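You operate a simulated robot arm through the tools that you are given. There is no shell and no other tool. Be economical: measure what you need, move in short steps, check, and stop when the job is done.

You are at the controls of a simulated robot arm. One attempt, no reset.

JOB
Park the probe, turn the mode knob to OFF, switch programmer and holder off, then open both clamps.
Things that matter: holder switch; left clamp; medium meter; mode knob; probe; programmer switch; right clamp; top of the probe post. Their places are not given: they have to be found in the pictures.

Only the result counts: the job must be done as asked and must still hold three seconds after the hand-in. Knocking over, shifting, dropping, spilling or breaking anything else fails it.

ROBOT AND FRAMES
A 6-joint arm with a fingered hand, fixed in place. Base frame: the origin is at the foot of the arm, x ahead of it, y to its left, z up; the work surface is at about z = 0.8. Units: m, degrees, N and s.
With the tool pointing down near the work surface it reaches from about 0.18 to 0.9 m from the base axis. Its first joint turns from -166.0 to 166.0 degrees. Payload 5 kg.
Tool frame: the origin (TCP) lies between the finger pads and is the grasp point; the fingertips stand 0.037 m ahead of it; z points along the fingers, y is the line along which they close. Largest opening 0.124 m; the body of the gripper starts 0.043 m behind the TCP. The gripper is a hand of 3 fingers: y runs from the thumb to the fingers, the wrist lies at [-0.021, -0.125, -0.215] in the tool frame, and closing takes about 1.5 s.
Orientation is that of the tool frame in the base frame, as a unit quaternion [x, y, z, w]. With the fingers straight down and the wrist toward the robot, the tool's x, y and z point along [0, 1, 0], [1, 0, 0] and [0, 0, -1] of the base frame.

CONTROLS
- The arm moves only by the tool jog_arm. Its argument "commands" is one flat list of numbers, 6 for each row, row after row: the shift along the base's x, y, z in m, then the turn, a rotation vector about the base's x, y, z in degrees. In form: [tx, ty, tz, rx, ry, rz, tx, ty, tz, rx, ry, rz, ...]. A call has 1 to 10 rows; each row shifts and turns the commanded pose from where the row before left it. "hand" is the finger opening in m, from 0 to 0.124, set as the call begins (left out, the last holds). A row lasts 0.2 s, in which the tool goes at most 0.05 m and 8.6 degrees; a call with a longer step from one row to the next is refused whole, and so is a gripper value outside its range. Where a pose cannot be reached the arm comes as near as it can. A force on the tool above 40 N (or 10 N above the force at the start of the call, whichever is more), or a blocked arm, ends the call early, and 0.2 s more pass. The fingers move at their own pace (about 0.072 m/s each) and stop on an object; they squeeze with about 30 N. The grip force told is the motor's: it shows also when the fingers shut on nothing. Time passes only in rows, and 0.2 s behind the last, so rows that do not move let the fingers close. It gives the time, the measured TCP pose, the force on the tool (base axes), the opening and the grip force at its end, in the units of the frame above (readings bear some noise), with the torque about the TCP (base axes, N m) and any sound that the robot's microphone picked up.
- Cameras (640 x 400 px; columns grow to the right, rows downward): "scene" is fixed at [0.3987, 0.5009, 1.6006]; the picture's right is [-0.97, -0.25, 0.00], its down [-0.15, 0.58, -0.80] and it looks along [0.20, -0.77, -0.60] (base axes); focal length 318 px, centre (320, 200). "wrist" rides on the gripper at [0.072, -0.104, -0.154] in the tool frame; the picture's right is [-0.83, 0.26, -0.49], its down [-0.51, -0.72, 0.47] and it looks along [-0.23, 0.64, 0.73] (tool axes); focal length 243 px, centre (320, 200).
- snapshot(camera): a new picture of that camera. The clock stands still meanwhile.
- set_fingers(index, middle, thumb_bend, thumb_turn): sets how far each is bent, from 0 (flat) to 1 (curled in); at 0.3 the hand is open as for a grip, at 0.7 the pads meet at the TCP. One left out holds its place. A second passes; each finger stops where it meets its share of the squeeze, and holds until it gets a number again. A gripper value or a shape takes the hand back. It gives what a move gives, with no picture; readings hold the bend of each and the force on the fingers (four entries, about 0 where the hand has none), thumb and palm. thumb_turn goes from beside the hand (0) to across from the fingers (1), as for a grip.
- preshape(shape): the hand has 3 fingers and takes this shape, open, in about a second: jaw (thumb against the fingers, like two jaws); tri (thumb and two fingers); tip (a fingertip pinch); poke (one finger out to press); point (the index stretched); flat (the hand flat); cup (the hand cupped); fist (a fist). The gripper value then closes the fingers along that shape, each until it touches; the sizes above hold for jaw. It gives what a move gives, with no picture.
- locate(camera, pixels): for up to 12 pixels [column, row] of the newest picture of that camera ("zoom" is the newest enlarged one), the place [x, y, z] in the base frame of the surface seen there, good to about 0.002 m. The clock stands still meanwhile.
- inspect(camera, box): a new picture of the part [left, top, right, bottom] of that camera's present view, enlarged. The clock stands still meanwhile.
- hand_in(): hands the job in; it is judged then, once.

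Go step by step. Measure first, check grasps and placings, and put right what went wrong. The budget is 80 turns and 46 pictures, counting those below and the enlarged ones. Unless the task says otherwise, let go and move clear before handing in, and close with one line.

The tools are called after "Emit:" by a JSON object that holds its "op" and its "data". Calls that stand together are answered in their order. jog_arm: Moves the arm, as the interface text tells. Its arguments: {"type":"object","properties":{"commands":{"type":"array","items":{"type":"number"}},"hand":{"type":"number"}},"required":["commands"]} The other tools are called the same way: preshape (shape) gives the hand a shape; set_fingers (index, middle, thumb_bend, thumb_turn) moves the fingers one by one; snapshot (camera) takes a picture; locate (camera, pixels) gives the place of the surface under pixels of a picture; inspect (camera, box) takes an enlarged picture of a part of a camera's view; hand_in () hands the job in.

At the start:

```text
time_s: 0.0
eef_pos: [0.7277, -0.1604, 1.1624]
ee_rot: [0.707, 0.707, 0.0, 0.001]
contact_force: [-0.3, 0.0, -0.4]
torque: [0.0, -0.01, 0.03]
grip_width: 0.1236
grip_force: 0.0
shape: jaw
bend: [0.3, 0.3, 0.3, 0.98]
finger forces: [0.0, 0.0, 0.1, 0.0, 0.1, 0.0]
```

scene: 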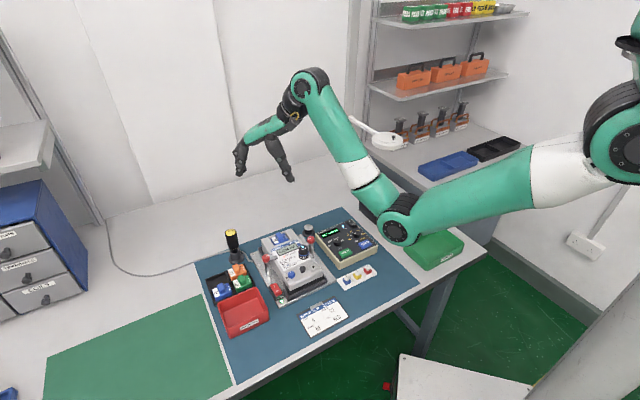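
wrist: 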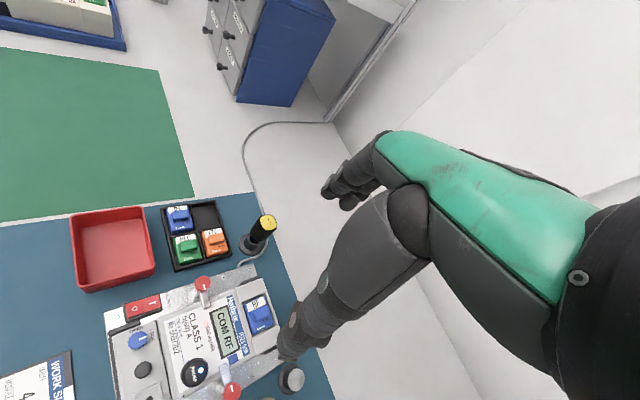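

The bench has a holder with a clamped device around scene pixel (295,265), a programmer/meter at (345,243) and a black/yellow probe at (233,243). I'll enlarge these areas first.

Emit:
{"op": "inspect", "data": {"camera": "scene", "box": [190, 210, 350, 310]}}

Emit:
{"op": "inspect", "data": {"camera": "scene", "box": [290, 200, 410, 275]}}

Emit:
{"op": "inspect", "data": {"camera": "wrist", "box": [40, 200, 340, 400]}}

```text
4.00 times, centred on (270, 260) of scene
```

zoom: 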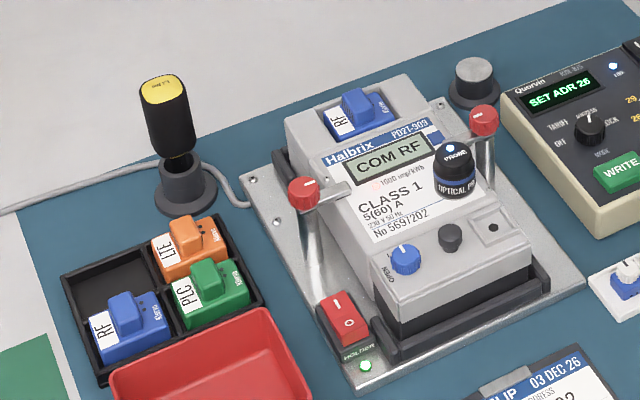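

```text
5.33 times, centred on (350, 238) of scene
```

zoom: 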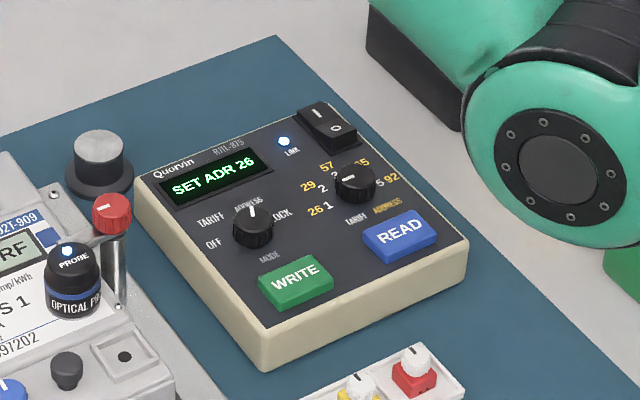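

```text
2.00 times, centred on (190, 300) of wrist
```

zoom: 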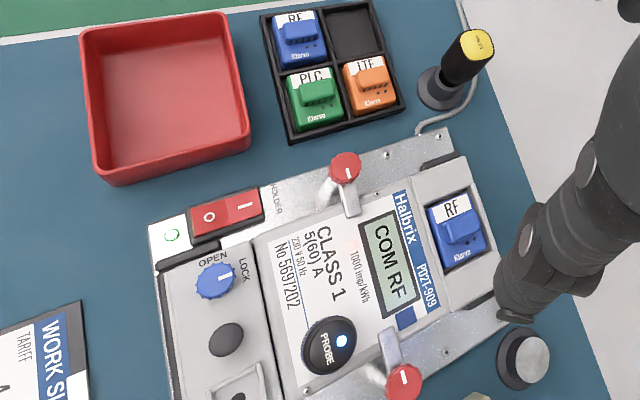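

The probe is the black puck with the blue ring on the meter, and the probe post is the grey-topped cylinder behind. Now I'll measure the parts, using the last wrist and scene views.

Emit:
{"op": "inspect", "data": {"camera": "scene", "box": [254, 220, 350, 280]}}

Emit:
{"op": "locate", "data": {"camera": "zoom", "pixels": [[368, 80], [380, 160], [340, 215], [330, 250], [375, 230], [310, 210], [410, 148], [80, 270], [165, 465], [90, 255], [300, 390], [340, 180]]}}

```text
6.67 times, centred on (302, 250) of scene
```

zoom: 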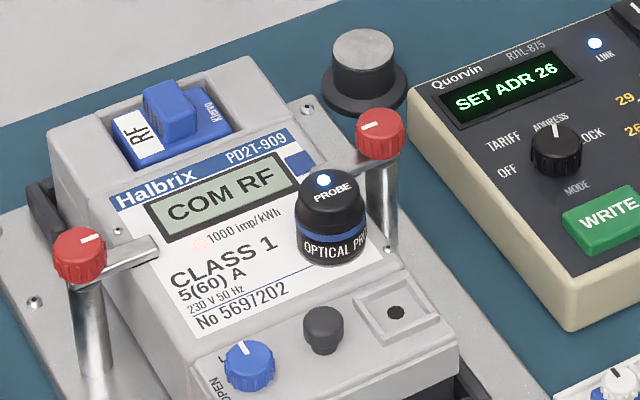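

```text
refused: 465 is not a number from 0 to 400
```

The clamps are swing clamps: a red knob on a vertical post, with an arm over the meter. I'll locate points now.

Emit:
{"op": "locate", "data": {"camera": "zoom", "pixels": [[366, 45], [330, 70], [332, 195], [332, 215], [300, 220], [362, 220], [380, 125], [345, 155], [80, 245], [150, 248], [555, 145], [385, 245]]}}

Emit:
{"op": "inspect", "data": {"camera": "scene", "box": [300, 205, 396, 265]}}

```text
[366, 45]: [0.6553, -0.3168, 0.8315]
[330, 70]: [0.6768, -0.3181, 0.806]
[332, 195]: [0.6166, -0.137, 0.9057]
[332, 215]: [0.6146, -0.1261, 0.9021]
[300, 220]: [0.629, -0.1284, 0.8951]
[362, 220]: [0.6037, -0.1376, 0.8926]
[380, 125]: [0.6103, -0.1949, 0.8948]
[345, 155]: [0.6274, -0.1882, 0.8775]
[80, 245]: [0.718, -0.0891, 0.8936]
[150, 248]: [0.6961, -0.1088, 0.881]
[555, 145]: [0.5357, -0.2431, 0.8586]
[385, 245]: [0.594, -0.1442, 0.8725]
```

```text
6.67 times, centred on (348, 235) of scene
```

zoom: 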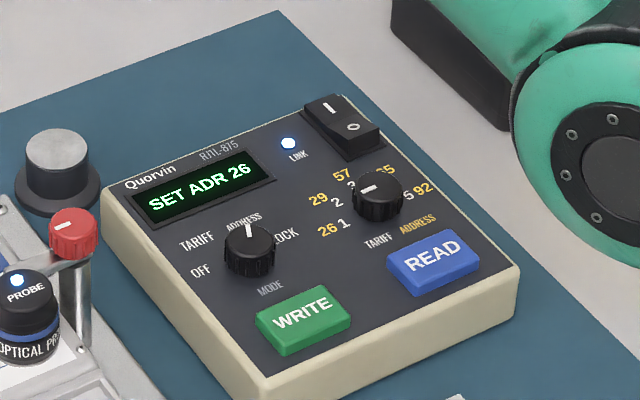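

Emit:
{"op": "locate", "data": {"camera": "zoom", "pixels": [[248, 230], [248, 250], [228, 255], [272, 255], [200, 270], [196, 238], [288, 233], [330, 106], [355, 126], [345, 140], [312, 118], [300, 260]]}}

Emit:
{"op": "inspect", "data": {"camera": "scene", "box": [250, 260, 314, 300]}}

```text
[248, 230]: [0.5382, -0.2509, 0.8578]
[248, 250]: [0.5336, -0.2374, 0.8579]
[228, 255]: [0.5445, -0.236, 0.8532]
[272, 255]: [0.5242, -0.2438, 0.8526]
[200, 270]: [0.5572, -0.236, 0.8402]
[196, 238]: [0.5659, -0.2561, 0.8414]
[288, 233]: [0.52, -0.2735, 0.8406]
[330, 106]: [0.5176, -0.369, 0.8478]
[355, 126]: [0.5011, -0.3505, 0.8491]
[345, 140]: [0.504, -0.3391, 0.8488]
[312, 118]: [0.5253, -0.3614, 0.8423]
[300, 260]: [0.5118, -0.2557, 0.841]
```

```text
10.00 times, centred on (282, 280) of scene
```

zoom: 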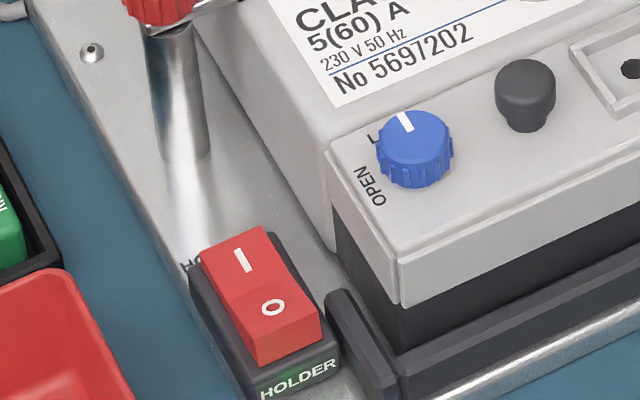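

Emit:
{"op": "locate", "data": {"camera": "zoom", "pixels": [[240, 260], [272, 307], [290, 340], [310, 310], [245, 330], [260, 235], [292, 378], [345, 320], [180, 130], [360, 350], [175, 158]]}}

Emit:
{"op": "inspect", "data": {"camera": "wrist", "box": [110, 250, 310, 400]}}

```text
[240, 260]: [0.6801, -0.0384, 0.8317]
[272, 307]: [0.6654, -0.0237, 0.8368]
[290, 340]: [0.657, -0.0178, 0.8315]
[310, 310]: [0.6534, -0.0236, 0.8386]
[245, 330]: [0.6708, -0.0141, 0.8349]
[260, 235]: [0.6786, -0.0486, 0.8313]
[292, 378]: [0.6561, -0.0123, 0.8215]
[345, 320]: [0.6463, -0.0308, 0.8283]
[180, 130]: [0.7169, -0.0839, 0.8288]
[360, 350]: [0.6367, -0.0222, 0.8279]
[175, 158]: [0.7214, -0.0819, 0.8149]
```

```text
2.67 times, centred on (210, 325) of wrist
```

zoom: 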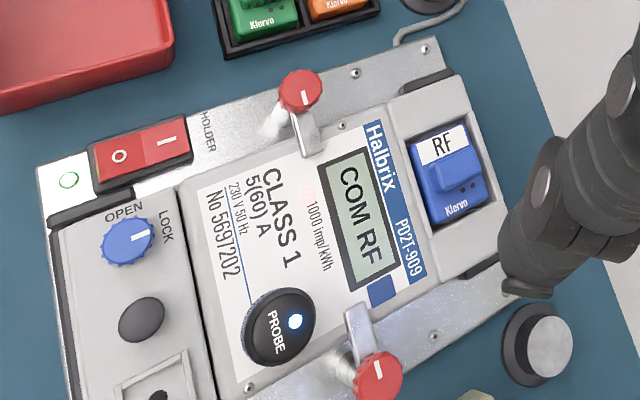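

Left clamp knob is near (0.718,-0.089,0.894), the right near (0.610,-0.195,0.895), probe (0.617,-0.135,0.905) and post top (0.655,-0.317,0.8315). The meter is turned about 45°, so I turn the hand 45° and go above the probe.

Emit:
{"op": "jog_arm", "data": {"commands": [-0.01845, 0.0041, -0.0233, 0, 0, 7.5, -0.01845, 0.0041, -0.0233, 0, 0, 7.5, -0.01845, 0.0041, -0.0233, 0, 0, 7.5, -0.01845, 0.0041, -0.0233, 0, 0, 7.5, -0.01845, 0.0041, -0.0233, 0, 0, 7.5, -0.01845, 0.0041, -0.0233, 0, 0, 7.5, 0, 0, 0, 0, 0, 0], "hand": 0.08}}

Emit:
{"op": "snapshot", "data": {"camera": "wrist"}}

Emit:
{"op": "snapshot", "data": {"camera": "scene"}}

```text
time_s: 1.6
eef_pos: [0.6148, -0.1366, 1.0232]
ee_rot: [0.382, 0.924, 0.0, -0.001]
contact_force: [-0.4, 0.0, -0.3]
torque: [-0.03, 0.04, 0.02]
grip_width: 0.0803
grip_force: 0.2
shape: jaw
bend: [0.28, 0.39, 0.62, 1.0]
finger forces: [0.0, 0.0, 0.1, 0.0, 0.0, 0.0]
```

```text
36 pictures are left
```

wrist: 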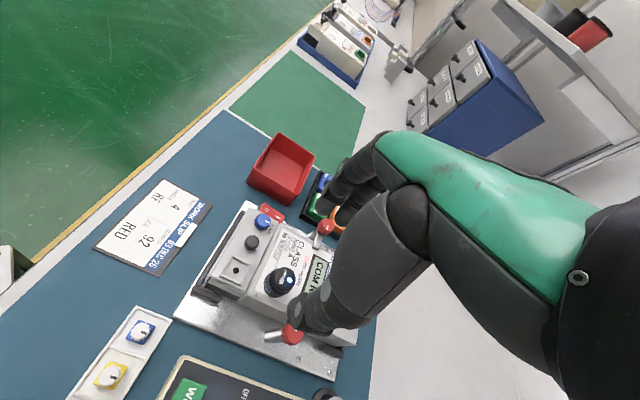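

```text
35 pictures are left
```

scene: 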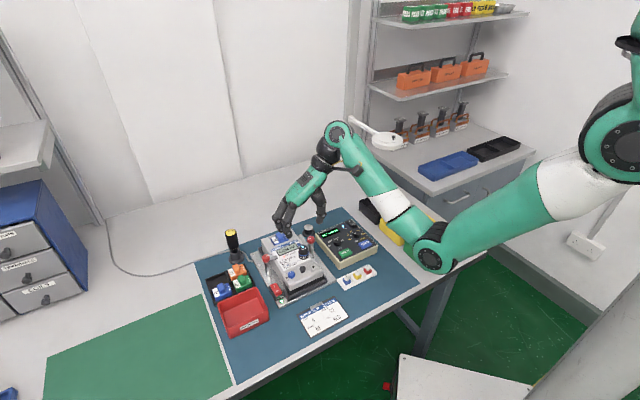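

The hand sits above the meter, fingers on the left-clamp side. I'll enlarge to see where its tips are relative to the probe.

Emit:
{"op": "inspect", "data": {"camera": "scene", "box": [254, 185, 350, 285]}}

Emit:
{"op": "inspect", "data": {"camera": "wrist", "box": [230, 160, 390, 360]}}

Emit:
{"op": "locate", "data": {"camera": "wrist", "pixels": [[278, 275], [288, 272], [278, 290], [284, 283], [326, 226], [292, 333], [281, 271]]}}

```text
4.00 times, centred on (302, 235) of scene
```

zoom: 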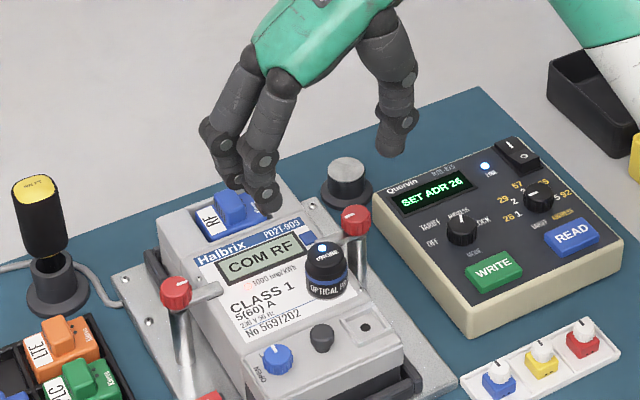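

```text
2.00 times, centred on (310, 260) of wrist
```

zoom: 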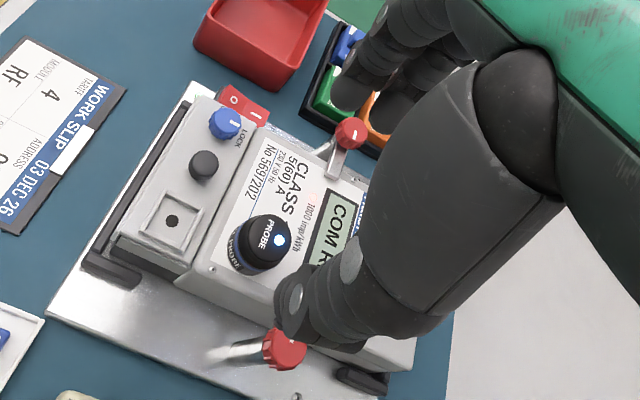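

```text
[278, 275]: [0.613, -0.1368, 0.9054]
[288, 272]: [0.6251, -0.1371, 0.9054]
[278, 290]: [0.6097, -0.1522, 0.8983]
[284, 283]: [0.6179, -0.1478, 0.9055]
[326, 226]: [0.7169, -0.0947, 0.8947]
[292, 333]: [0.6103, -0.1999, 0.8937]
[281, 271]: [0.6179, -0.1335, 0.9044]
```

Emit:
{"op": "locate", "data": {"camera": "zoom", "pixels": [[266, 241], [245, 238], [288, 244], [262, 217], [266, 265], [348, 130], [354, 128], [284, 347], [278, 352], [350, 165], [338, 174], [232, 350]]}}

```text
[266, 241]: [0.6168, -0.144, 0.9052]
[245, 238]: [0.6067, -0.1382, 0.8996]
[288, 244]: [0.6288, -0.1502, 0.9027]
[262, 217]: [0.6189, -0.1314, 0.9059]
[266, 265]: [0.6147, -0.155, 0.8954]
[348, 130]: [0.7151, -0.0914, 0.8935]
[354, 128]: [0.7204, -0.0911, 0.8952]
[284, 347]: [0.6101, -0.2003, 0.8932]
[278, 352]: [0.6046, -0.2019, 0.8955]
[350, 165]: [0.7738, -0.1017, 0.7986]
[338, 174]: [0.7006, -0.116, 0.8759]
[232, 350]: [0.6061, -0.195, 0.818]
```

Emit:
{"op": "locate", "data": {"camera": "scene", "pixels": [[287, 236], [285, 234], [279, 228], [320, 221], [319, 217], [302, 251], [308, 225], [301, 253], [303, 264]]}}

```text
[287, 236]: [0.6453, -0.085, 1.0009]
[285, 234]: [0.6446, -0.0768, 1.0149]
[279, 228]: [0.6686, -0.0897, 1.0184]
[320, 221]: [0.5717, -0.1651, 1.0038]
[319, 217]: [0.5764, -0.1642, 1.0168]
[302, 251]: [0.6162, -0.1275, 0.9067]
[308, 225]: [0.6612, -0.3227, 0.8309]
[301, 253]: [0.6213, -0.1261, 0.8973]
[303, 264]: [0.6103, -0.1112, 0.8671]
```

The probe axis is near (0.617,-0.140), top z 0.905, and the open fingertips are about 0.02–0.035 below the TCP. I'll descend around it.

Emit:
{"op": "jog_arm", "data": {"commands": [0.001, -0.0017, -0.025, 0, 0, 0, 0.001, -0.0017, -0.025, 0, 0, 0, 0, 0, -0.025, 0, 0, 0, 0, 0, -0.018, 0, 0, 0, 0, 0, -0.011, 0, 0, 0, 0, 0, 0, 0, 0, 0]}}

Emit:
{"op": "inspect", "data": {"camera": "scene", "box": [262, 205, 342, 285]}}

```text
time_s: 3.0
eef_pos: [0.617, -0.1384, 0.9188]
ee_rot: [0.383, 0.924, -0.001, 0.001]
contact_force: [-0.8, 0.2, -0.8]
torque: [-0.04, 0.01, -0.02]
grip_width: 0.0806
grip_force: 0.0
shape: jaw
bend: [0.28, 0.39, 0.62, 1.0]
finger forces: [0.0, 0.0, 0.0, 0.0, 0.0, 0.0]
```

```text
5.00 times, centred on (302, 245) of scene
```

zoom: 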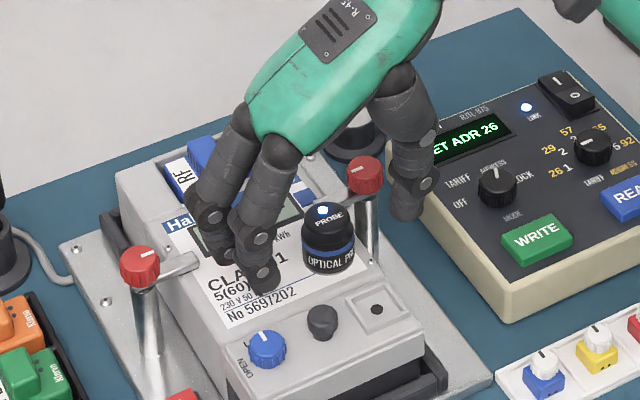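

Tips are clear on both sides of the probe with no contact force. Closing.

Emit:
{"op": "jog_arm", "data": {"commands": [0, 0, 0, 0, 0, 0, 0, 0, 0, 0, 0, 0, 0, 0, 0, 0, 0, 0, 0, 0, 0, 0, 0, 0, 0, 0, 0, 0, 0, 0, 0, 0, 0, 0, 0, 0], "hand": 0.02}}

Emit:
{"op": "inspect", "data": {"camera": "scene", "box": [262, 205, 342, 285]}}

```text
time_s: 4.4
eef_pos: [0.6166, -0.1399, 0.9176]
ee_rot: [0.382, 0.924, 0.001, 0.0]
contact_force: [-0.6, 0.1, -0.3]
torque: [0.02, 0.03, -0.03]
grip_width: 0.0229
grip_force: 21.9
shape: jaw
bend: [0.73, 0.59, 0.74, 1.0]
finger forces: [11.5, 6.6, 0.1, 0.1, 18.9, 0.0]
```

```text
5.00 times, centred on (302, 245) of scene
```

zoom: 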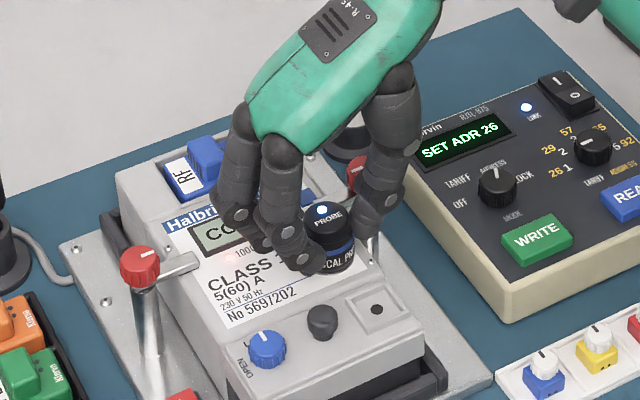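

All three fingers are in contact (11.5/6.6/18.9 N). I'll set full squeeze and lift straight up.

Emit:
{"op": "jog_arm", "data": {"commands": [0, 0, 0, 0, 0, 0, 0, 0, 0, 0, 0, 0, 0, 0, 0.01, 0, 0, 0, 0, 0, 0.01, 0, 0, 0, 0, 0, 0.02, 0, 0, 0, 0, 0, 0.03, 0, 0, 0, 0, 0, 0, 0, 0, 0], "hand": 0.0}}

Emit:
{"op": "inspect", "data": {"camera": "scene", "box": [262, 195, 342, 275]}}

```text
time_s: 6.0
eef_pos: [0.6172, -0.1382, 0.9886]
ee_rot: [0.383, 0.924, 0.0, -0.001]
contact_force: [-0.5, 0.7, -0.5]
torque: [0.0, 0.04, 0.01]
grip_width: 0.0223
grip_force: 22.6
shape: jaw
bend: [0.73, 0.59, 0.74, 1.0]
finger forces: [11.4, 6.5, 0.0, 0.0, 18.8, 0.0]
```

```text
5.00 times, centred on (302, 235) of scene
```

zoom: 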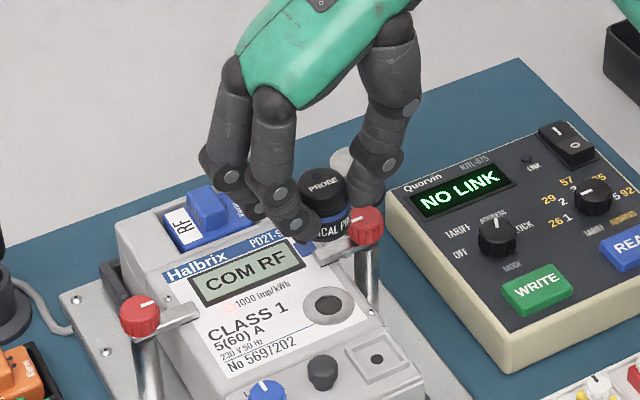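

The probe is lifted upright and the display says NO LINK. I'll locate the optical port (327,303), probe and post top to get the offset.

Emit:
{"op": "locate", "data": {"camera": "zoom", "pixels": [[325, 306], [305, 303], [346, 308], [323, 190], [345, 155], [328, 288], [326, 325], [338, 152], [322, 182]]}}

Emit:
{"op": "inspect", "data": {"camera": "wrist", "box": [190, 260, 350, 400]}}

```text
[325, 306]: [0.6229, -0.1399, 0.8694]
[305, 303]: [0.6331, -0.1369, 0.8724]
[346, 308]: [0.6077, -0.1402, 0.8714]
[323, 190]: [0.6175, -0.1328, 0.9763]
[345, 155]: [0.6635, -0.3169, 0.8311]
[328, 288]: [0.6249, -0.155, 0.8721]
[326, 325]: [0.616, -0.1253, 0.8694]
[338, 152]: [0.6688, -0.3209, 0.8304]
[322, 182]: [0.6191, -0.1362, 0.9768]
```

```text
2.86 times, centred on (270, 330) of wrist
```

zoom: 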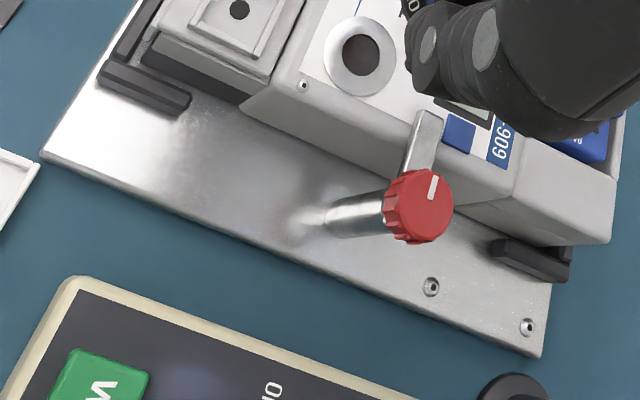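

Port centre is (0.6205,-0.139), so the probe is nearly centred in the grip. I'll carry it over the post at (0.656,-0.317).

Emit:
{"op": "jog_arm", "data": {"commands": [0.0075, -0.0358, 0, 0, 0, 0, 0.0075, -0.0358, 0, 0, 0, 0, 0.0075, -0.0358, 0, 0, 0, 0, 0.0075, -0.0358, 0, 0, 0, 0, 0.0073, -0.0358, 0, 0, 0, 0, 0, 0, -0.03, 0, 0, 0, 0, 0, -0.02, 0, 0, 0, 0, 0, 0, 0, 0, 0]}}

Emit:
{"op": "inspect", "data": {"camera": "scene", "box": [270, 190, 350, 240]}}

Emit:
{"op": "snapshot", "data": {"camera": "wrist"}}

```text
time_s: 7.8
eef_pos: [0.6548, -0.3189, 0.9391]
ee_rot: [0.383, 0.924, 0.001, 0.0]
contact_force: [0.1, 0.3, -0.7]
torque: [-0.02, 0.03, -0.03]
grip_width: 0.0227
grip_force: 21.8
shape: jaw
bend: [0.73, 0.59, 0.74, 1.0]
finger forces: [11.5, 6.8, 0.0, 0.1, 18.8, 0.0]
```

```text
8.00 times, centred on (310, 215) of scene
```

zoom: 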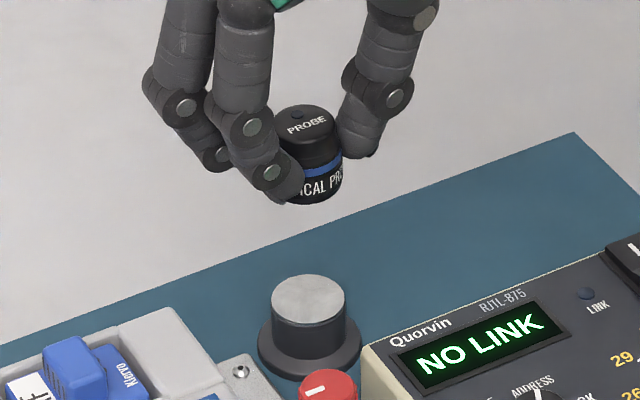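

```text
27 pictures are left
```

wrist: 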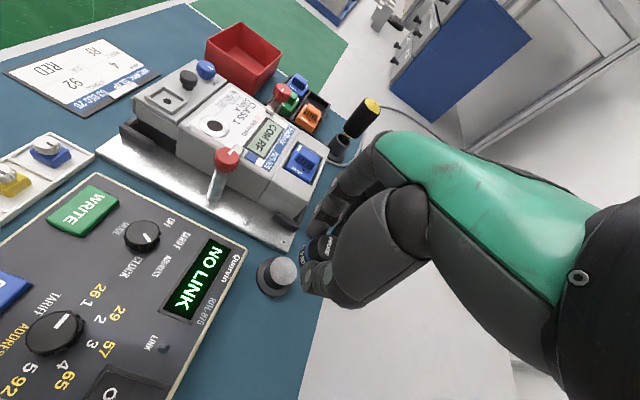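

Emit:
{"op": "locate", "data": {"camera": "zoom", "pixels": [[308, 298], [273, 300], [342, 302], [308, 278], [308, 321], [307, 121], [307, 108], [307, 135], [278, 130], [338, 130], [310, 195]]}}

Emit:
{"op": "inspect", "data": {"camera": "wrist", "box": [230, 210, 350, 310]}}

```text
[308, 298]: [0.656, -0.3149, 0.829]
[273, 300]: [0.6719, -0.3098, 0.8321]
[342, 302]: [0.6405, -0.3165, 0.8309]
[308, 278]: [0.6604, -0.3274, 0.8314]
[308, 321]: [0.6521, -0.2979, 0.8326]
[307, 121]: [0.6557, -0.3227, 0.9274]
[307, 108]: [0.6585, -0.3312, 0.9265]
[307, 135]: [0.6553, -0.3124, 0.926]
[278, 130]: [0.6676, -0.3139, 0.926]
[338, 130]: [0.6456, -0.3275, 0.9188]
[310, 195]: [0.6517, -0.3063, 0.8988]
```

```text
4.00 times, centred on (290, 260) of wrist
```

zoom: 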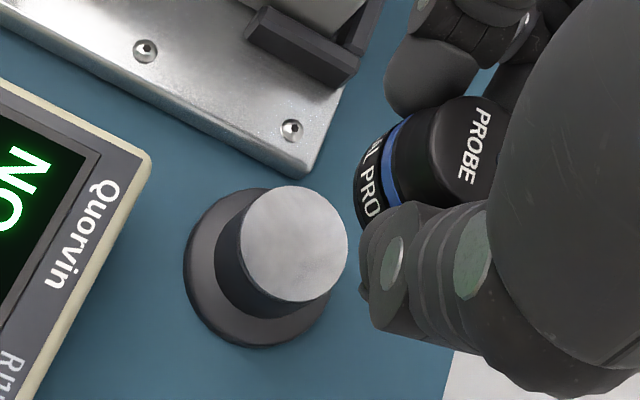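

Emit:
{"op": "locate", "data": {"camera": "zoom", "pixels": [[294, 244], [242, 240], [346, 248], [296, 188], [292, 300], [463, 145], [440, 110], [425, 150], [440, 200], [490, 105]]}}

```text
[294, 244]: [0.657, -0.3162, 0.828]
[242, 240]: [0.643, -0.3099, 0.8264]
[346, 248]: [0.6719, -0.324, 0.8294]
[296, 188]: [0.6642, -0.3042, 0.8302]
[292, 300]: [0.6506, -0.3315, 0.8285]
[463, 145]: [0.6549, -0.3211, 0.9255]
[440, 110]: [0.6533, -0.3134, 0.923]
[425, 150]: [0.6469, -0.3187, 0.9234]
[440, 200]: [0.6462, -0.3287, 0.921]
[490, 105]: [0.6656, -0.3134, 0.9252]
```

Probe is at about (0.657,-0.322) and post centre at (0.657,-0.316), so I shift +6 mm in y and lower gently about 6 cm.

Emit:
{"op": "jog_arm", "data": {"commands": [0, 0.006, 0, 0, 0, 0, 0, 0, -0.02, 0, 0, 0, 0, 0, -0.02, 0, 0, 0, 0, 0, -0.01, 0, 0, 0, 0, 0, -0.005, 0, 0, 0, 0, 0, -0.003, 0, 0, 0, 0, 0, 0, 0, 0, 0]}}

Emit:
{"op": "inspect", "data": {"camera": "scene", "box": [270, 200, 350, 250]}}

```text
time_s: 9.4
eef_pos: [0.6549, -0.3123, 0.8804]
ee_rot: [0.383, 0.924, -0.001, 0.001]
contact_force: [0.2, 0.1, -1.4]
torque: [-0.01, 0.01, -0.01]
grip_width: 0.0224
grip_force: 22.4
shape: jaw
bend: [0.73, 0.59, 0.74, 1.0]
finger forces: [11.4, 6.7, 0.0, 0.0, 18.9, 0.0]
```

```text
8.00 times, centred on (310, 225) of scene
```

zoom: 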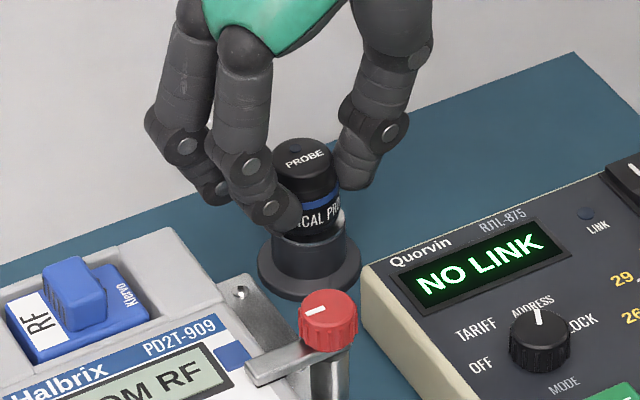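

The probe is just above the post and aligned. I'll lower in 1.5 mm steps until contact.

Emit:
{"op": "jog_arm", "data": {"commands": [0, 0, -0.002, 0, 0, 0, 0, 0, -0.0015, 0, 0, 0, 0, 0, 0, 0, 0, 0]}}

Emit:
{"op": "jog_arm", "data": {"commands": [0, 0, -0.0015, 0, 0, 0, 0, 0, 0, 0, 0, 0]}}

```text
time_s: 10.2
eef_pos: [0.6553, -0.3125, 0.8767]
ee_rot: [0.383, 0.924, -0.001, 0.0]
contact_force: [-0.1, -0.5, -1.5]
torque: [0.0, 0.0, 0.04]
grip_width: 0.0225
grip_force: 22.2
shape: jaw
bend: [0.73, 0.59, 0.74, 1.0]
finger forces: [11.4, 6.7, 0.1, 0.0, 18.9, 0.1]
```

```text
time_s: 10.8
eef_pos: [0.6539, -0.3131, 0.8768]
ee_rot: [0.383, 0.924, 0.0, 0.001]
contact_force: [0.5, 1.2, 3.2]
torque: [0.03, -0.02, 0.0]
grip_width: 0.0225
grip_force: 21.7
shape: jaw
bend: [0.73, 0.59, 0.74, 1.0]
finger forces: [11.8, 7.2, 0.0, 0.0, 19.5, 0.0]
```

Contact at 3 N. Releasing and checking.

Emit:
{"op": "jog_arm", "data": {"commands": [0, 0, 0, 0, 0, 0, 0, 0, 0, 0, 0, 0, 0, 0, 0, 0, 0, 0, 0, 0, 0, 0, 0, 0], "hand": 0.07}}

Emit:
{"op": "jog_arm", "data": {"commands": [0, 0, 0.02, 0, 0, 0, 0, 0, 0.03, 0, 0, 0, 0, 0, 0.04, 0, 0, 0, 0, 0, 0.04, 0, 0, 0, 0, 0, 0, 0, 0, 0]}}

Emit:
{"op": "inspect", "data": {"camera": "scene", "box": [270, 180, 366, 260]}}

```text
time_s: 11.8
eef_pos: [0.6551, -0.3117, 0.8752]
ee_rot: [0.382, 0.924, 0.0, 0.0]
contact_force: [-0.3, 0.7, -0.1]
torque: [0.0, 0.01, -0.05]
grip_width: 0.0695
grip_force: 0.0
shape: jaw
bend: [0.74, 0.42, 0.67, 1.0]
finger forces: [0.1, 0.1, 0.0, 0.0, 0.0, 0.1]
```

```text
time_s: 13.0
eef_pos: [0.6546, -0.3132, 1.006]
ee_rot: [0.383, 0.924, 0.0, 0.0]
contact_force: [1.2, 0.3, -0.4]
torque: [-0.04, -0.02, -0.01]
grip_width: 0.0695
grip_force: 0.1
shape: jaw
bend: [0.74, 0.42, 0.67, 1.0]
finger forces: [0.0, 0.1, 0.0, 0.1, 0.1, 0.0]
```

```text
5.00 times, centred on (318, 220) of scene
```

zoom: 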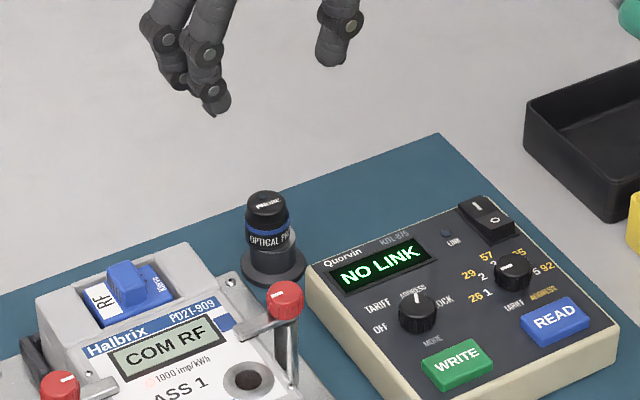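

The probe stands on the post but looks offset to the left. Let me enlarge and measure.

Emit:
{"op": "inspect", "data": {"camera": "scene", "box": [300, 210, 340, 240]}}

Emit:
{"op": "locate", "data": {"camera": "zoom", "pixels": [[185, 190], [100, 230], [200, 230], [240, 270], [100, 350], [250, 350], [100, 270], [150, 120], [90, 160], [210, 170], [320, 300]]}}

Emit:
{"op": "inspect", "data": {"camera": "wrist", "box": [220, 210, 340, 310]}}

```text
13.33 times, centred on (320, 225) of scene
```

zoom: 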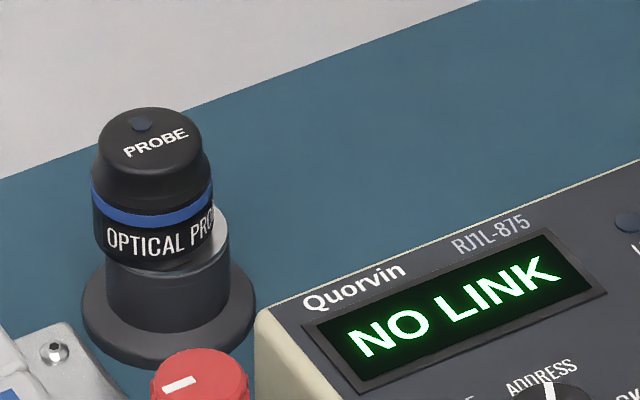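

```text
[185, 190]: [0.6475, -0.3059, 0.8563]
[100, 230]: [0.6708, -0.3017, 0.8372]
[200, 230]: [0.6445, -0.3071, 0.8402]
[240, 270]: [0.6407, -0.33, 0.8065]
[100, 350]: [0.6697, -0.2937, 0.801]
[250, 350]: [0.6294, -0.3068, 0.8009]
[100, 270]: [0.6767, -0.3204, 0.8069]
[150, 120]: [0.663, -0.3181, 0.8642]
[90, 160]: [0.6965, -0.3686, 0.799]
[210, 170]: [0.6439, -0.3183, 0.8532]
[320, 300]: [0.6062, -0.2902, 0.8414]
```

```text
4.00 times, centred on (280, 260) of wrist
```

zoom: 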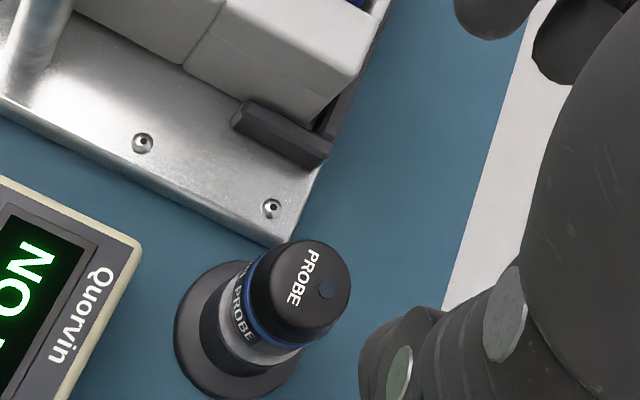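

Emit:
{"op": "locate", "data": {"camera": "zoom", "pixels": [[308, 282], [275, 283], [348, 285], [315, 243], [300, 322], [285, 362], [255, 375], [210, 330], [178, 320], [270, 395], [240, 265]]}}

```text
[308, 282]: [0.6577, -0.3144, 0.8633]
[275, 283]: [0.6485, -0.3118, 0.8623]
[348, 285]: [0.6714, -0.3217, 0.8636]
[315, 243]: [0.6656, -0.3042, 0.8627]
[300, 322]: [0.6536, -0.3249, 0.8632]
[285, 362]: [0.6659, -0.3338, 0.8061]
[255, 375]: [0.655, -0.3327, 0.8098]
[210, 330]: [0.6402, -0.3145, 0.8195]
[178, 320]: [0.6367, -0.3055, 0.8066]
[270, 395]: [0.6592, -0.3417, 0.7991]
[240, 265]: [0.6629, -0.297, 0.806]
```

The probe is within about 3 mm of the post centre and stable. Next is the mode knob, centre about (0.535,-0.244), top z 0.858; OFF is about +90° (counter-clockwise from above). I'll reset the finger shape and pre-turn the hand -85°.

Emit:
{"op": "preshape", "data": {"shape": "jaw"}}

Emit:
{"op": "jog_arm", "data": {"commands": [-0.012, 0.007, -0.0046, 0, 0, -8.5, -0.012, 0.007, -0.0046, 0, 0, -8.5, -0.012, 0.007, -0.0046, 0, 0, -8.5, -0.012, 0.007, -0.0046, 0, 0, -8.5, -0.012, 0.007, -0.0046, 0, 0, -8.5, -0.012, 0.007, -0.0046, 0, 0, -8.5, -0.012, 0.007, -0.0046, 0, 0, -8.5, -0.012, 0.007, -0.0046, 0, 0, -8.5, -0.012, 0.007, -0.0046, 0, 0, -8.5, -0.0116, 0.0062, -0.0046, 0, 0, -8.5], "hand": 0.06}}

Emit:
{"op": "inspect", "data": {"camera": "scene", "box": [290, 170, 410, 270]}}

Emit:
{"op": "snapshot", "data": {"camera": "wrist"}}

```text
time_s: 13.9
eef_pos: [0.6551, -0.3142, 1.0053]
ee_rot: [0.383, 0.924, 0.001, 0.0]
contact_force: [-0.1, 0.0, -0.3]
torque: [0.01, 0.0, 0.05]
grip_width: 0.1237
grip_force: 0.1
shape: jaw
bend: [0.3, 0.3, 0.3, 0.98]
finger forces: [0.0, 0.0, 0.1, 0.0, 0.0, 0.1]
```

```text
time_s: 16.1
eef_pos: [0.5357, -0.2439, 0.9595]
ee_rot: [0.907, 0.422, 0.0, 0.0]
contact_force: [-0.2, -0.3, -0.3]
torque: [0.03, 0.01, -0.01]
grip_width: 0.0605
grip_force: 0.0
shape: jaw
bend: [0.74, 0.45, 0.7, 1.0]
finger forces: [0.0, 0.0, 0.1, 0.1, 0.1, 0.0]
```

```text
4.00 times, centred on (350, 220) of scene
```

zoom: 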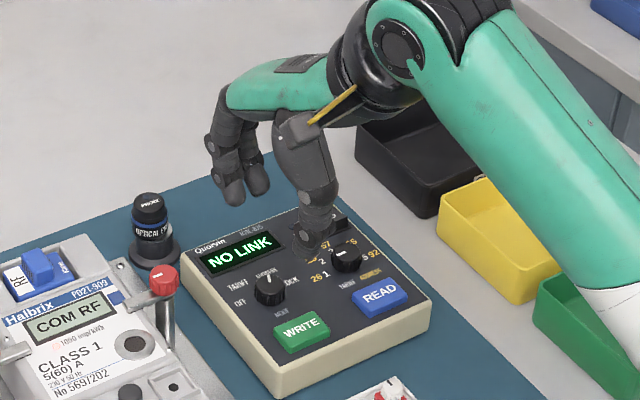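

```text
20 pictures are left
```

wrist: 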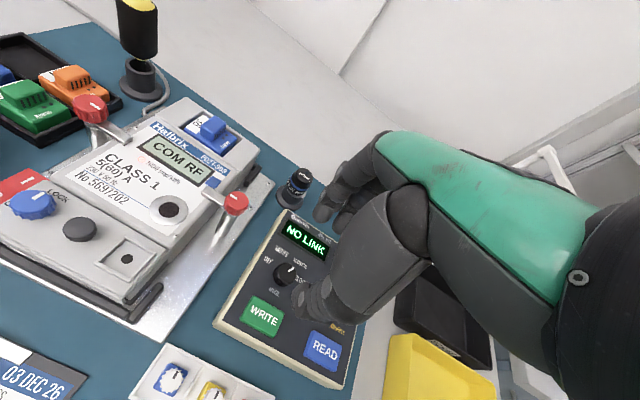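

Index curls fully below 0.07 opening, so I'll set the fingers individually. First I measure the knob and buttons more exactly.

Emit:
{"op": "set_fingers", "data": {"index": 0.45, "middle": 0.45, "thumb_bend": 0.62, "thumb_turn": 1.0}}

Emit:
{"op": "inspect", "data": {"camera": "wrist", "box": [220, 200, 380, 400]}}

Emit:
{"op": "locate", "data": {"camera": "scene", "pixels": [[337, 242]]}}

Emit:
{"op": "inspect", "data": {"camera": "scene", "box": [316, 200, 396, 260]}}

```text
time_s: 17.1
eef_pos: [0.5368, -0.2443, 0.9593]
ee_rot: [0.906, 0.422, 0.001, 0.0]
contact_force: [0.7, -0.2, 0.2]
torque: [0.02, -0.01, 0.04]
grip_width: 0.0565
grip_force: 0.0
shape: fingers
bend: [0.45, 0.45, 0.62, 1.0]
finger forces: [0.0, 0.0, 0.0, 0.0, 0.1, 0.0]
```

```text
2.00 times, centred on (300, 300) of wrist
```

zoom: 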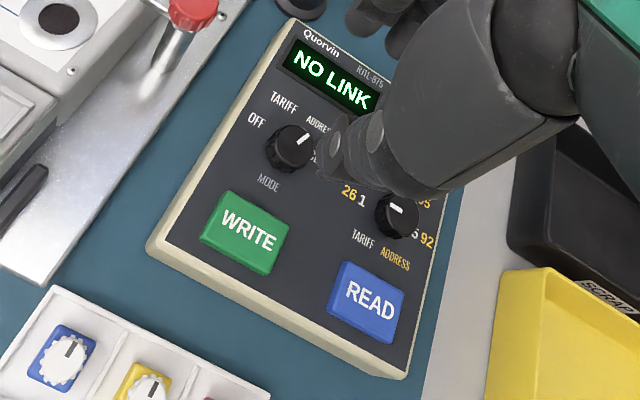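

```text
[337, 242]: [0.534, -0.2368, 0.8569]
```

```text
6.67 times, centred on (356, 230) of scene
```

zoom: 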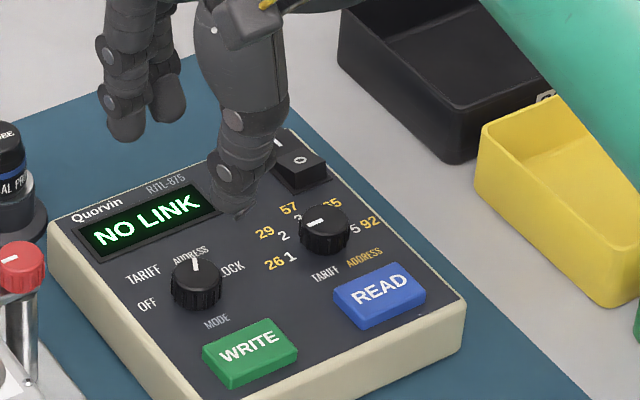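

Emit:
{"op": "locate", "data": {"camera": "zoom", "pixels": [[196, 273], [173, 280], [221, 280], [196, 260], [196, 292], [250, 340], [225, 352], [275, 330], [147, 305], [143, 273], [191, 255], [236, 267]]}}

Emit:
{"op": "locate", "data": {"camera": "wrist", "pixels": [[285, 273]]}}

```text
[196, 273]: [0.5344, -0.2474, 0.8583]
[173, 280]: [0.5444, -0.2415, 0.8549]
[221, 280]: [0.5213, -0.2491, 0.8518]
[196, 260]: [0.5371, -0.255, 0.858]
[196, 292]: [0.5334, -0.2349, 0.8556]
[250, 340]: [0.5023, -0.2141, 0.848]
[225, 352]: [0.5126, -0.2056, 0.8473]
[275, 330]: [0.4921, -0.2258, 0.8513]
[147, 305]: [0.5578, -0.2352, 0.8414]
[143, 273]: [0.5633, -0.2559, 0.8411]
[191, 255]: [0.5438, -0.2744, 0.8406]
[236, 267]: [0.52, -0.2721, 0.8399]
```

```text
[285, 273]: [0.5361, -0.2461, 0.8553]
```

Knob centre ≈ (0.534,-0.2455), labels show OFF at +90° from ADDRESS. I'll turn the hand to keep the thumb off WRITE and descend around the knob.

Emit:
{"op": "jog_arm", "data": {"commands": [-0.001, -0.0007, 0, 0, 0, 8.4, -0.001, -0.0006, 0, 0, 0, 8.3, 0, 0, 0, 0, 0, 8.3, 0, 0, -0.025, 0, 0, 0, 0, 0, -0.02, 0, 0, 0, 0, 0, -0.016, 0, 0, 0, 0, 0, -0.01, 0, 0, 0, 0, 0, 0, 0, 0, 0]}}

Emit:
{"op": "inspect", "data": {"camera": "scene", "box": [300, 195, 380, 255]}}

```text
time_s: 18.9
eef_pos: [0.5322, -0.2438, 0.8894]
ee_rot: [0.793, 0.609, 0.0, 0.0]
contact_force: [-0.1, 0.2, -0.4]
torque: [0.0, -0.02, 0.02]
grip_width: 0.0565
grip_force: 0.0
shape: fingers
bend: [0.45, 0.45, 0.62, 1.0]
finger forces: [0.1, 0.1, 0.1, 0.1, 0.0, 0.1]
```

```text
6.67 times, centred on (340, 225) of scene
```

zoom: 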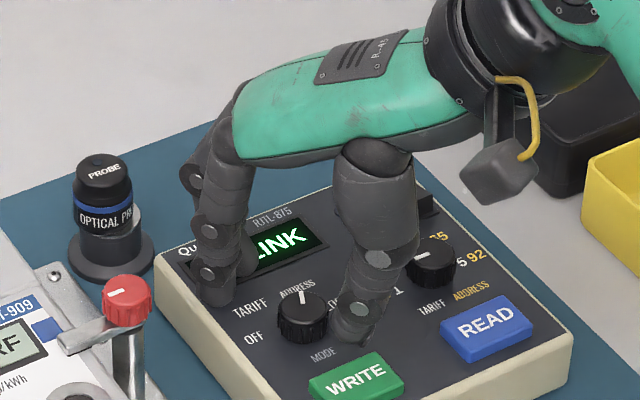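

Emit:
{"op": "locate", "data": {"camera": "zoom", "pixels": [[350, 330], [350, 338], [213, 295], [238, 272], [213, 302], [302, 310], [370, 325]]}}

Emit:
{"op": "inspect", "data": {"camera": "wrist", "box": [200, 200, 360, 320]}}

```text
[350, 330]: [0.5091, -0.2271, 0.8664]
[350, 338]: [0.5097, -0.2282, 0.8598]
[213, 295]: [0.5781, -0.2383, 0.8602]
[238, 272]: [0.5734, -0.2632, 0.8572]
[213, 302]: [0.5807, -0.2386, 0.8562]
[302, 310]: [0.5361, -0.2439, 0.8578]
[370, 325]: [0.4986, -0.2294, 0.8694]
```

```text
3.33 times, centred on (280, 260) of wrist
```

zoom: 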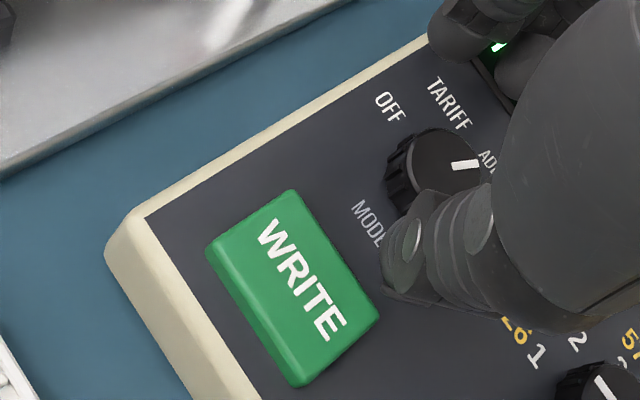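

Tips straddle the knob well but are only at z≈0.856, so I go 7 mm lower and close.

Emit:
{"op": "jog_arm", "data": {"commands": [0, 0, -0.004, 0, 0, 0, 0, 0, -0.003, 0, 0, 0, 0, 0, 0, 0, 0, 0]}}

Emit:
{"op": "set_fingers", "data": {"index": 0.75, "middle": 0.75, "thumb_bend": 0.8}}

Emit:
{"op": "inspect", "data": {"camera": "scene", "box": [300, 195, 380, 255]}}

```text
time_s: 19.7
eef_pos: [0.5329, -0.2447, 0.8822]
ee_rot: [0.794, 0.608, 0.001, 0.001]
contact_force: [0.7, -0.5, 6.2]
torque: [-0.11, -0.25, -0.03]
grip_width: 0.0566
grip_force: 2.8
shape: fingers
bend: [0.45, 0.45, 0.62, 1.0]
finger forces: [0.0, 5.0, 0.0, 0.0, 0.0, 0.0]
```

```text
time_s: 20.7
eef_pos: [0.533, -0.2466, 0.8818]
ee_rot: [0.793, 0.609, 0.0, 0.0]
contact_force: [-4.6, -9.6, -7.9]
torque: [-0.17, 0.19, -0.03]
grip_width: 0.021
grip_force: 23.0
shape: fingers
bend: [0.61, 0.66, 0.69, 1.0]
finger forces: [10.1, 13.2, 0.0, 0.0, 22.7, 0.0]
```

```text
6.67 times, centred on (340, 225) of scene
```

zoom: 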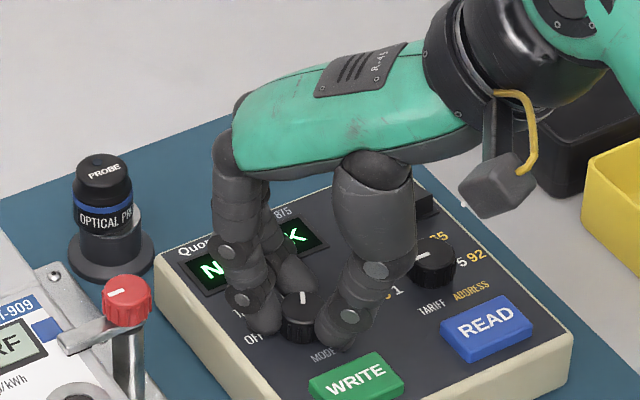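

The knob is held by all three fingers. I turn +49° first and check.

Emit:
{"op": "jog_arm", "data": {"commands": [0, 0, 0, 0, 0, 8.2, 0, 0, 0, 0, 0, 8.2, 0, 0, 0, 0, 0, 8.2, 0, 0, 0, 0, 0, 8.2, 0, 0, 0, 0, 0, 8.2, 0, 0, 0, 0, 0, 8.2]}}

Emit:
{"op": "inspect", "data": {"camera": "scene", "box": [300, 195, 380, 255]}}

```text
time_s: 22.1
eef_pos: [0.5334, -0.2459, 0.8815]
ee_rot: [0.467, 0.884, -0.001, 0.001]
contact_force: [-1.6, -21.9, -10.5]
torque: [-0.61, 0.16, -0.02]
grip_width: 0.0206
grip_force: 26.2
shape: fingers
bend: [0.63, 0.67, 0.69, 1.0]
finger forces: [7.9, 18.5, 0.1, 0.1, 26.3, 0.0]
```

```text
6.67 times, centred on (340, 225) of scene
```

zoom: 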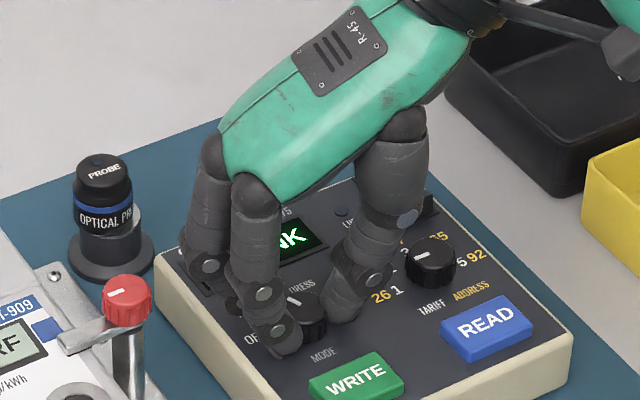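

The pointer has moved toward TARIFF; the lateral force is -22 N in y, so I relieve slightly while turning the remaining ~43°.

Emit:
{"op": "jog_arm", "data": {"commands": [0, -0.001, 0.0, 0, 0, 8.2, 0, -0.0005, 0, 0, 0, 8.2, 0, 0, 0, 0, 0, 8.2, 0, 0, 0, 0, 0, 8.2, 0, 0, 0, 0, 0, 8.2, 0, 0, 0, 0, 0, 0]}}

Emit:
{"op": "inspect", "data": {"camera": "scene", "box": [300, 195, 380, 255]}}

```text
time_s: 23.5
eef_pos: [0.5348, -0.2464, 0.8817]
ee_rot: [0.128, 0.992, -0.001, 0.001]
contact_force: [7.4, -19.8, -3.6]
torque: [-0.67, -0.14, -0.05]
grip_width: 0.0201
grip_force: 26.2
shape: fingers
bend: [0.64, 0.67, 0.69, 1.0]
finger forces: [8.6, 16.0, 0.1, 0.0, 28.8, 0.0]
```

```text
6.67 times, centred on (340, 225) of scene
```

zoom: 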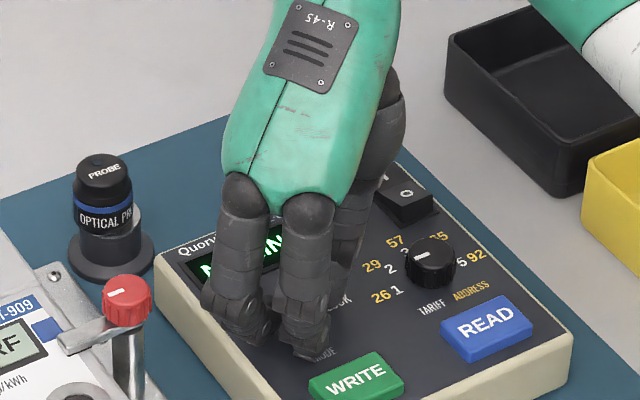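

Releasing just slightly, then lifting to check the pointer.

Emit:
{"op": "set_fingers", "data": {"index": 0.56, "middle": 0.59, "thumb_bend": 0.64}}

Emit:
{"op": "jog_arm", "data": {"commands": [0, 0, 0.015, 0, 0, 0, 0, 0, 0.025, 0, 0, 0, 0, 0, 0.04, 0, 0, 0, 0, 0, 0.03, 0, 0, 0, 0, 0, 0, 0, 0, 0]}}

Emit:
{"op": "inspect", "data": {"camera": "scene", "box": [300, 195, 380, 255]}}

```text
time_s: 24.5
eef_pos: [0.533, -0.2465, 0.8814]
ee_rot: [0.129, 0.992, 0.001, 0.0]
contact_force: [-4.2, 1.3, 19.2]
torque: [0.65, 0.16, 0.18]
grip_width: 0.037
grip_force: 10.3
shape: fingers
bend: [0.57, 0.59, 0.63, 1.0]
finger forces: [13.9, 4.6, 0.1, 0.0, 0.8, 0.1]
```

```text
time_s: 25.7
eef_pos: [0.5886, -0.2478, 0.9283]
ee_rot: [0.13, 0.992, 0.0, 0.0]
contact_force: [-0.5, -0.2, 0.6]
torque: [0.01, 0.0, 0.01]
grip_width: 0.037
grip_force: 0.0
shape: fingers
bend: [0.56, 0.59, 0.64, 1.0]
finger forces: [0.0, 0.0, 0.0, 0.0, 0.1, 0.0]
out of reach, approached as far as the arm can: row 1, 2, 3, 4
```

```text
6.67 times, centred on (340, 225) of scene
```

zoom: 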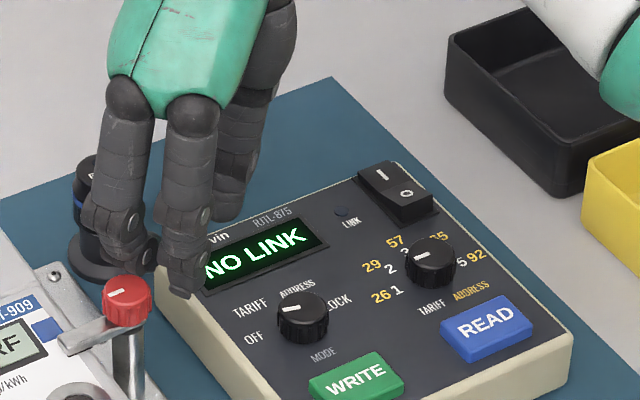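

The hand slid aside to (0.589,-0.248) because that yaw was out of reach, and the knob pointer shows TARIFF, so it needs another ~45°. First I back out: rotate back a little while moving -x and up.

Emit:
{"op": "jog_arm", "data": {"commands": [-0.01, 0, 0.005, 0, 0, -4, -0.01, 0, 0.01, 0, 0, -5]}}

```text
time_s: 26.3
eef_pos: [0.5689, -0.2469, 0.9413]
ee_rot: [0.206, 0.978, 0.0, -0.001]
contact_force: [0.3, 0.2, -0.7]
torque: [0.0, 0.03, -0.02]
grip_width: 0.0369
grip_force: 0.0
shape: fingers
bend: [0.56, 0.59, 0.64, 1.0]
finger forces: [0.1, 0.1, 0.1, 0.0, 0.0, 0.1]
```

Recovered. Rotating back and returning above the knob with open fingers.

Emit:
{"op": "jog_arm", "data": {"commands": [-0.005, 0, 0.005, 0, 0, -8.2, -0.005, 0, 0.004, 0, 0, -8.2, -0.005, 0, 0, 0, 0, -8.2, -0.005, 0, 0, 0, 0, -8.2, -0.005, 0, 0, 0, 0, -8.2, -0.005, 0, 0, 0, 0, -8.2, -0.0025, 0.0005, 0, 0, 0, -8.2, -0.0024, 0.0005, 0, 0, 0, -8.2, 0, 0, 0, 0, 0, 0]}}

Emit:
{"op": "set_fingers", "data": {"index": 0.45, "middle": 0.45, "thumb_bend": 0.62}}

Emit:
{"op": "inspect", "data": {"camera": "scene", "box": [270, 185, 390, 285]}}

```text
time_s: 28.3
eef_pos: [0.5358, -0.2461, 0.951]
ee_rot: [0.705, 0.71, -0.001, 0.0]
contact_force: [0.8, 0.3, -0.2]
torque: [0.0, -0.02, 0.05]
grip_width: 0.0368
grip_force: 0.0
shape: fingers
bend: [0.56, 0.59, 0.64, 1.0]
finger forces: [0.1, 0.0, 0.0, 0.0, 0.0, 0.0]
```

```text
time_s: 29.3
eef_pos: [0.5352, -0.2462, 0.9515]
ee_rot: [0.704, 0.711, 0.0, 0.0]
contact_force: [0.5, 0.3, 0.0]
torque: [-0.02, -0.01, 0.02]
grip_width: 0.0561
grip_force: 0.1
shape: fingers
bend: [0.45, 0.45, 0.62, 1.0]
finger forces: [0.1, 0.1, 0.1, 0.0, 0.1, 0.0]
```

```text
4.00 times, centred on (330, 235) of scene
```

zoom: 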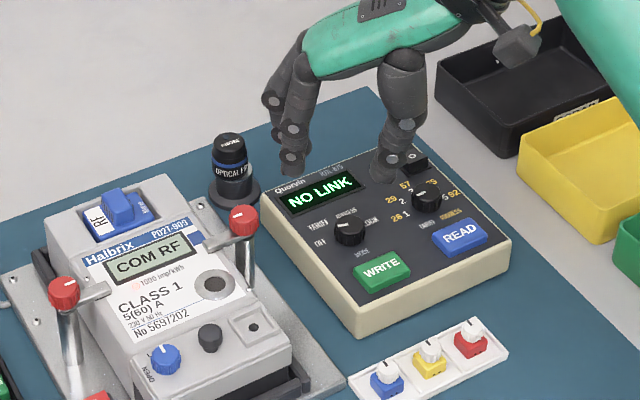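

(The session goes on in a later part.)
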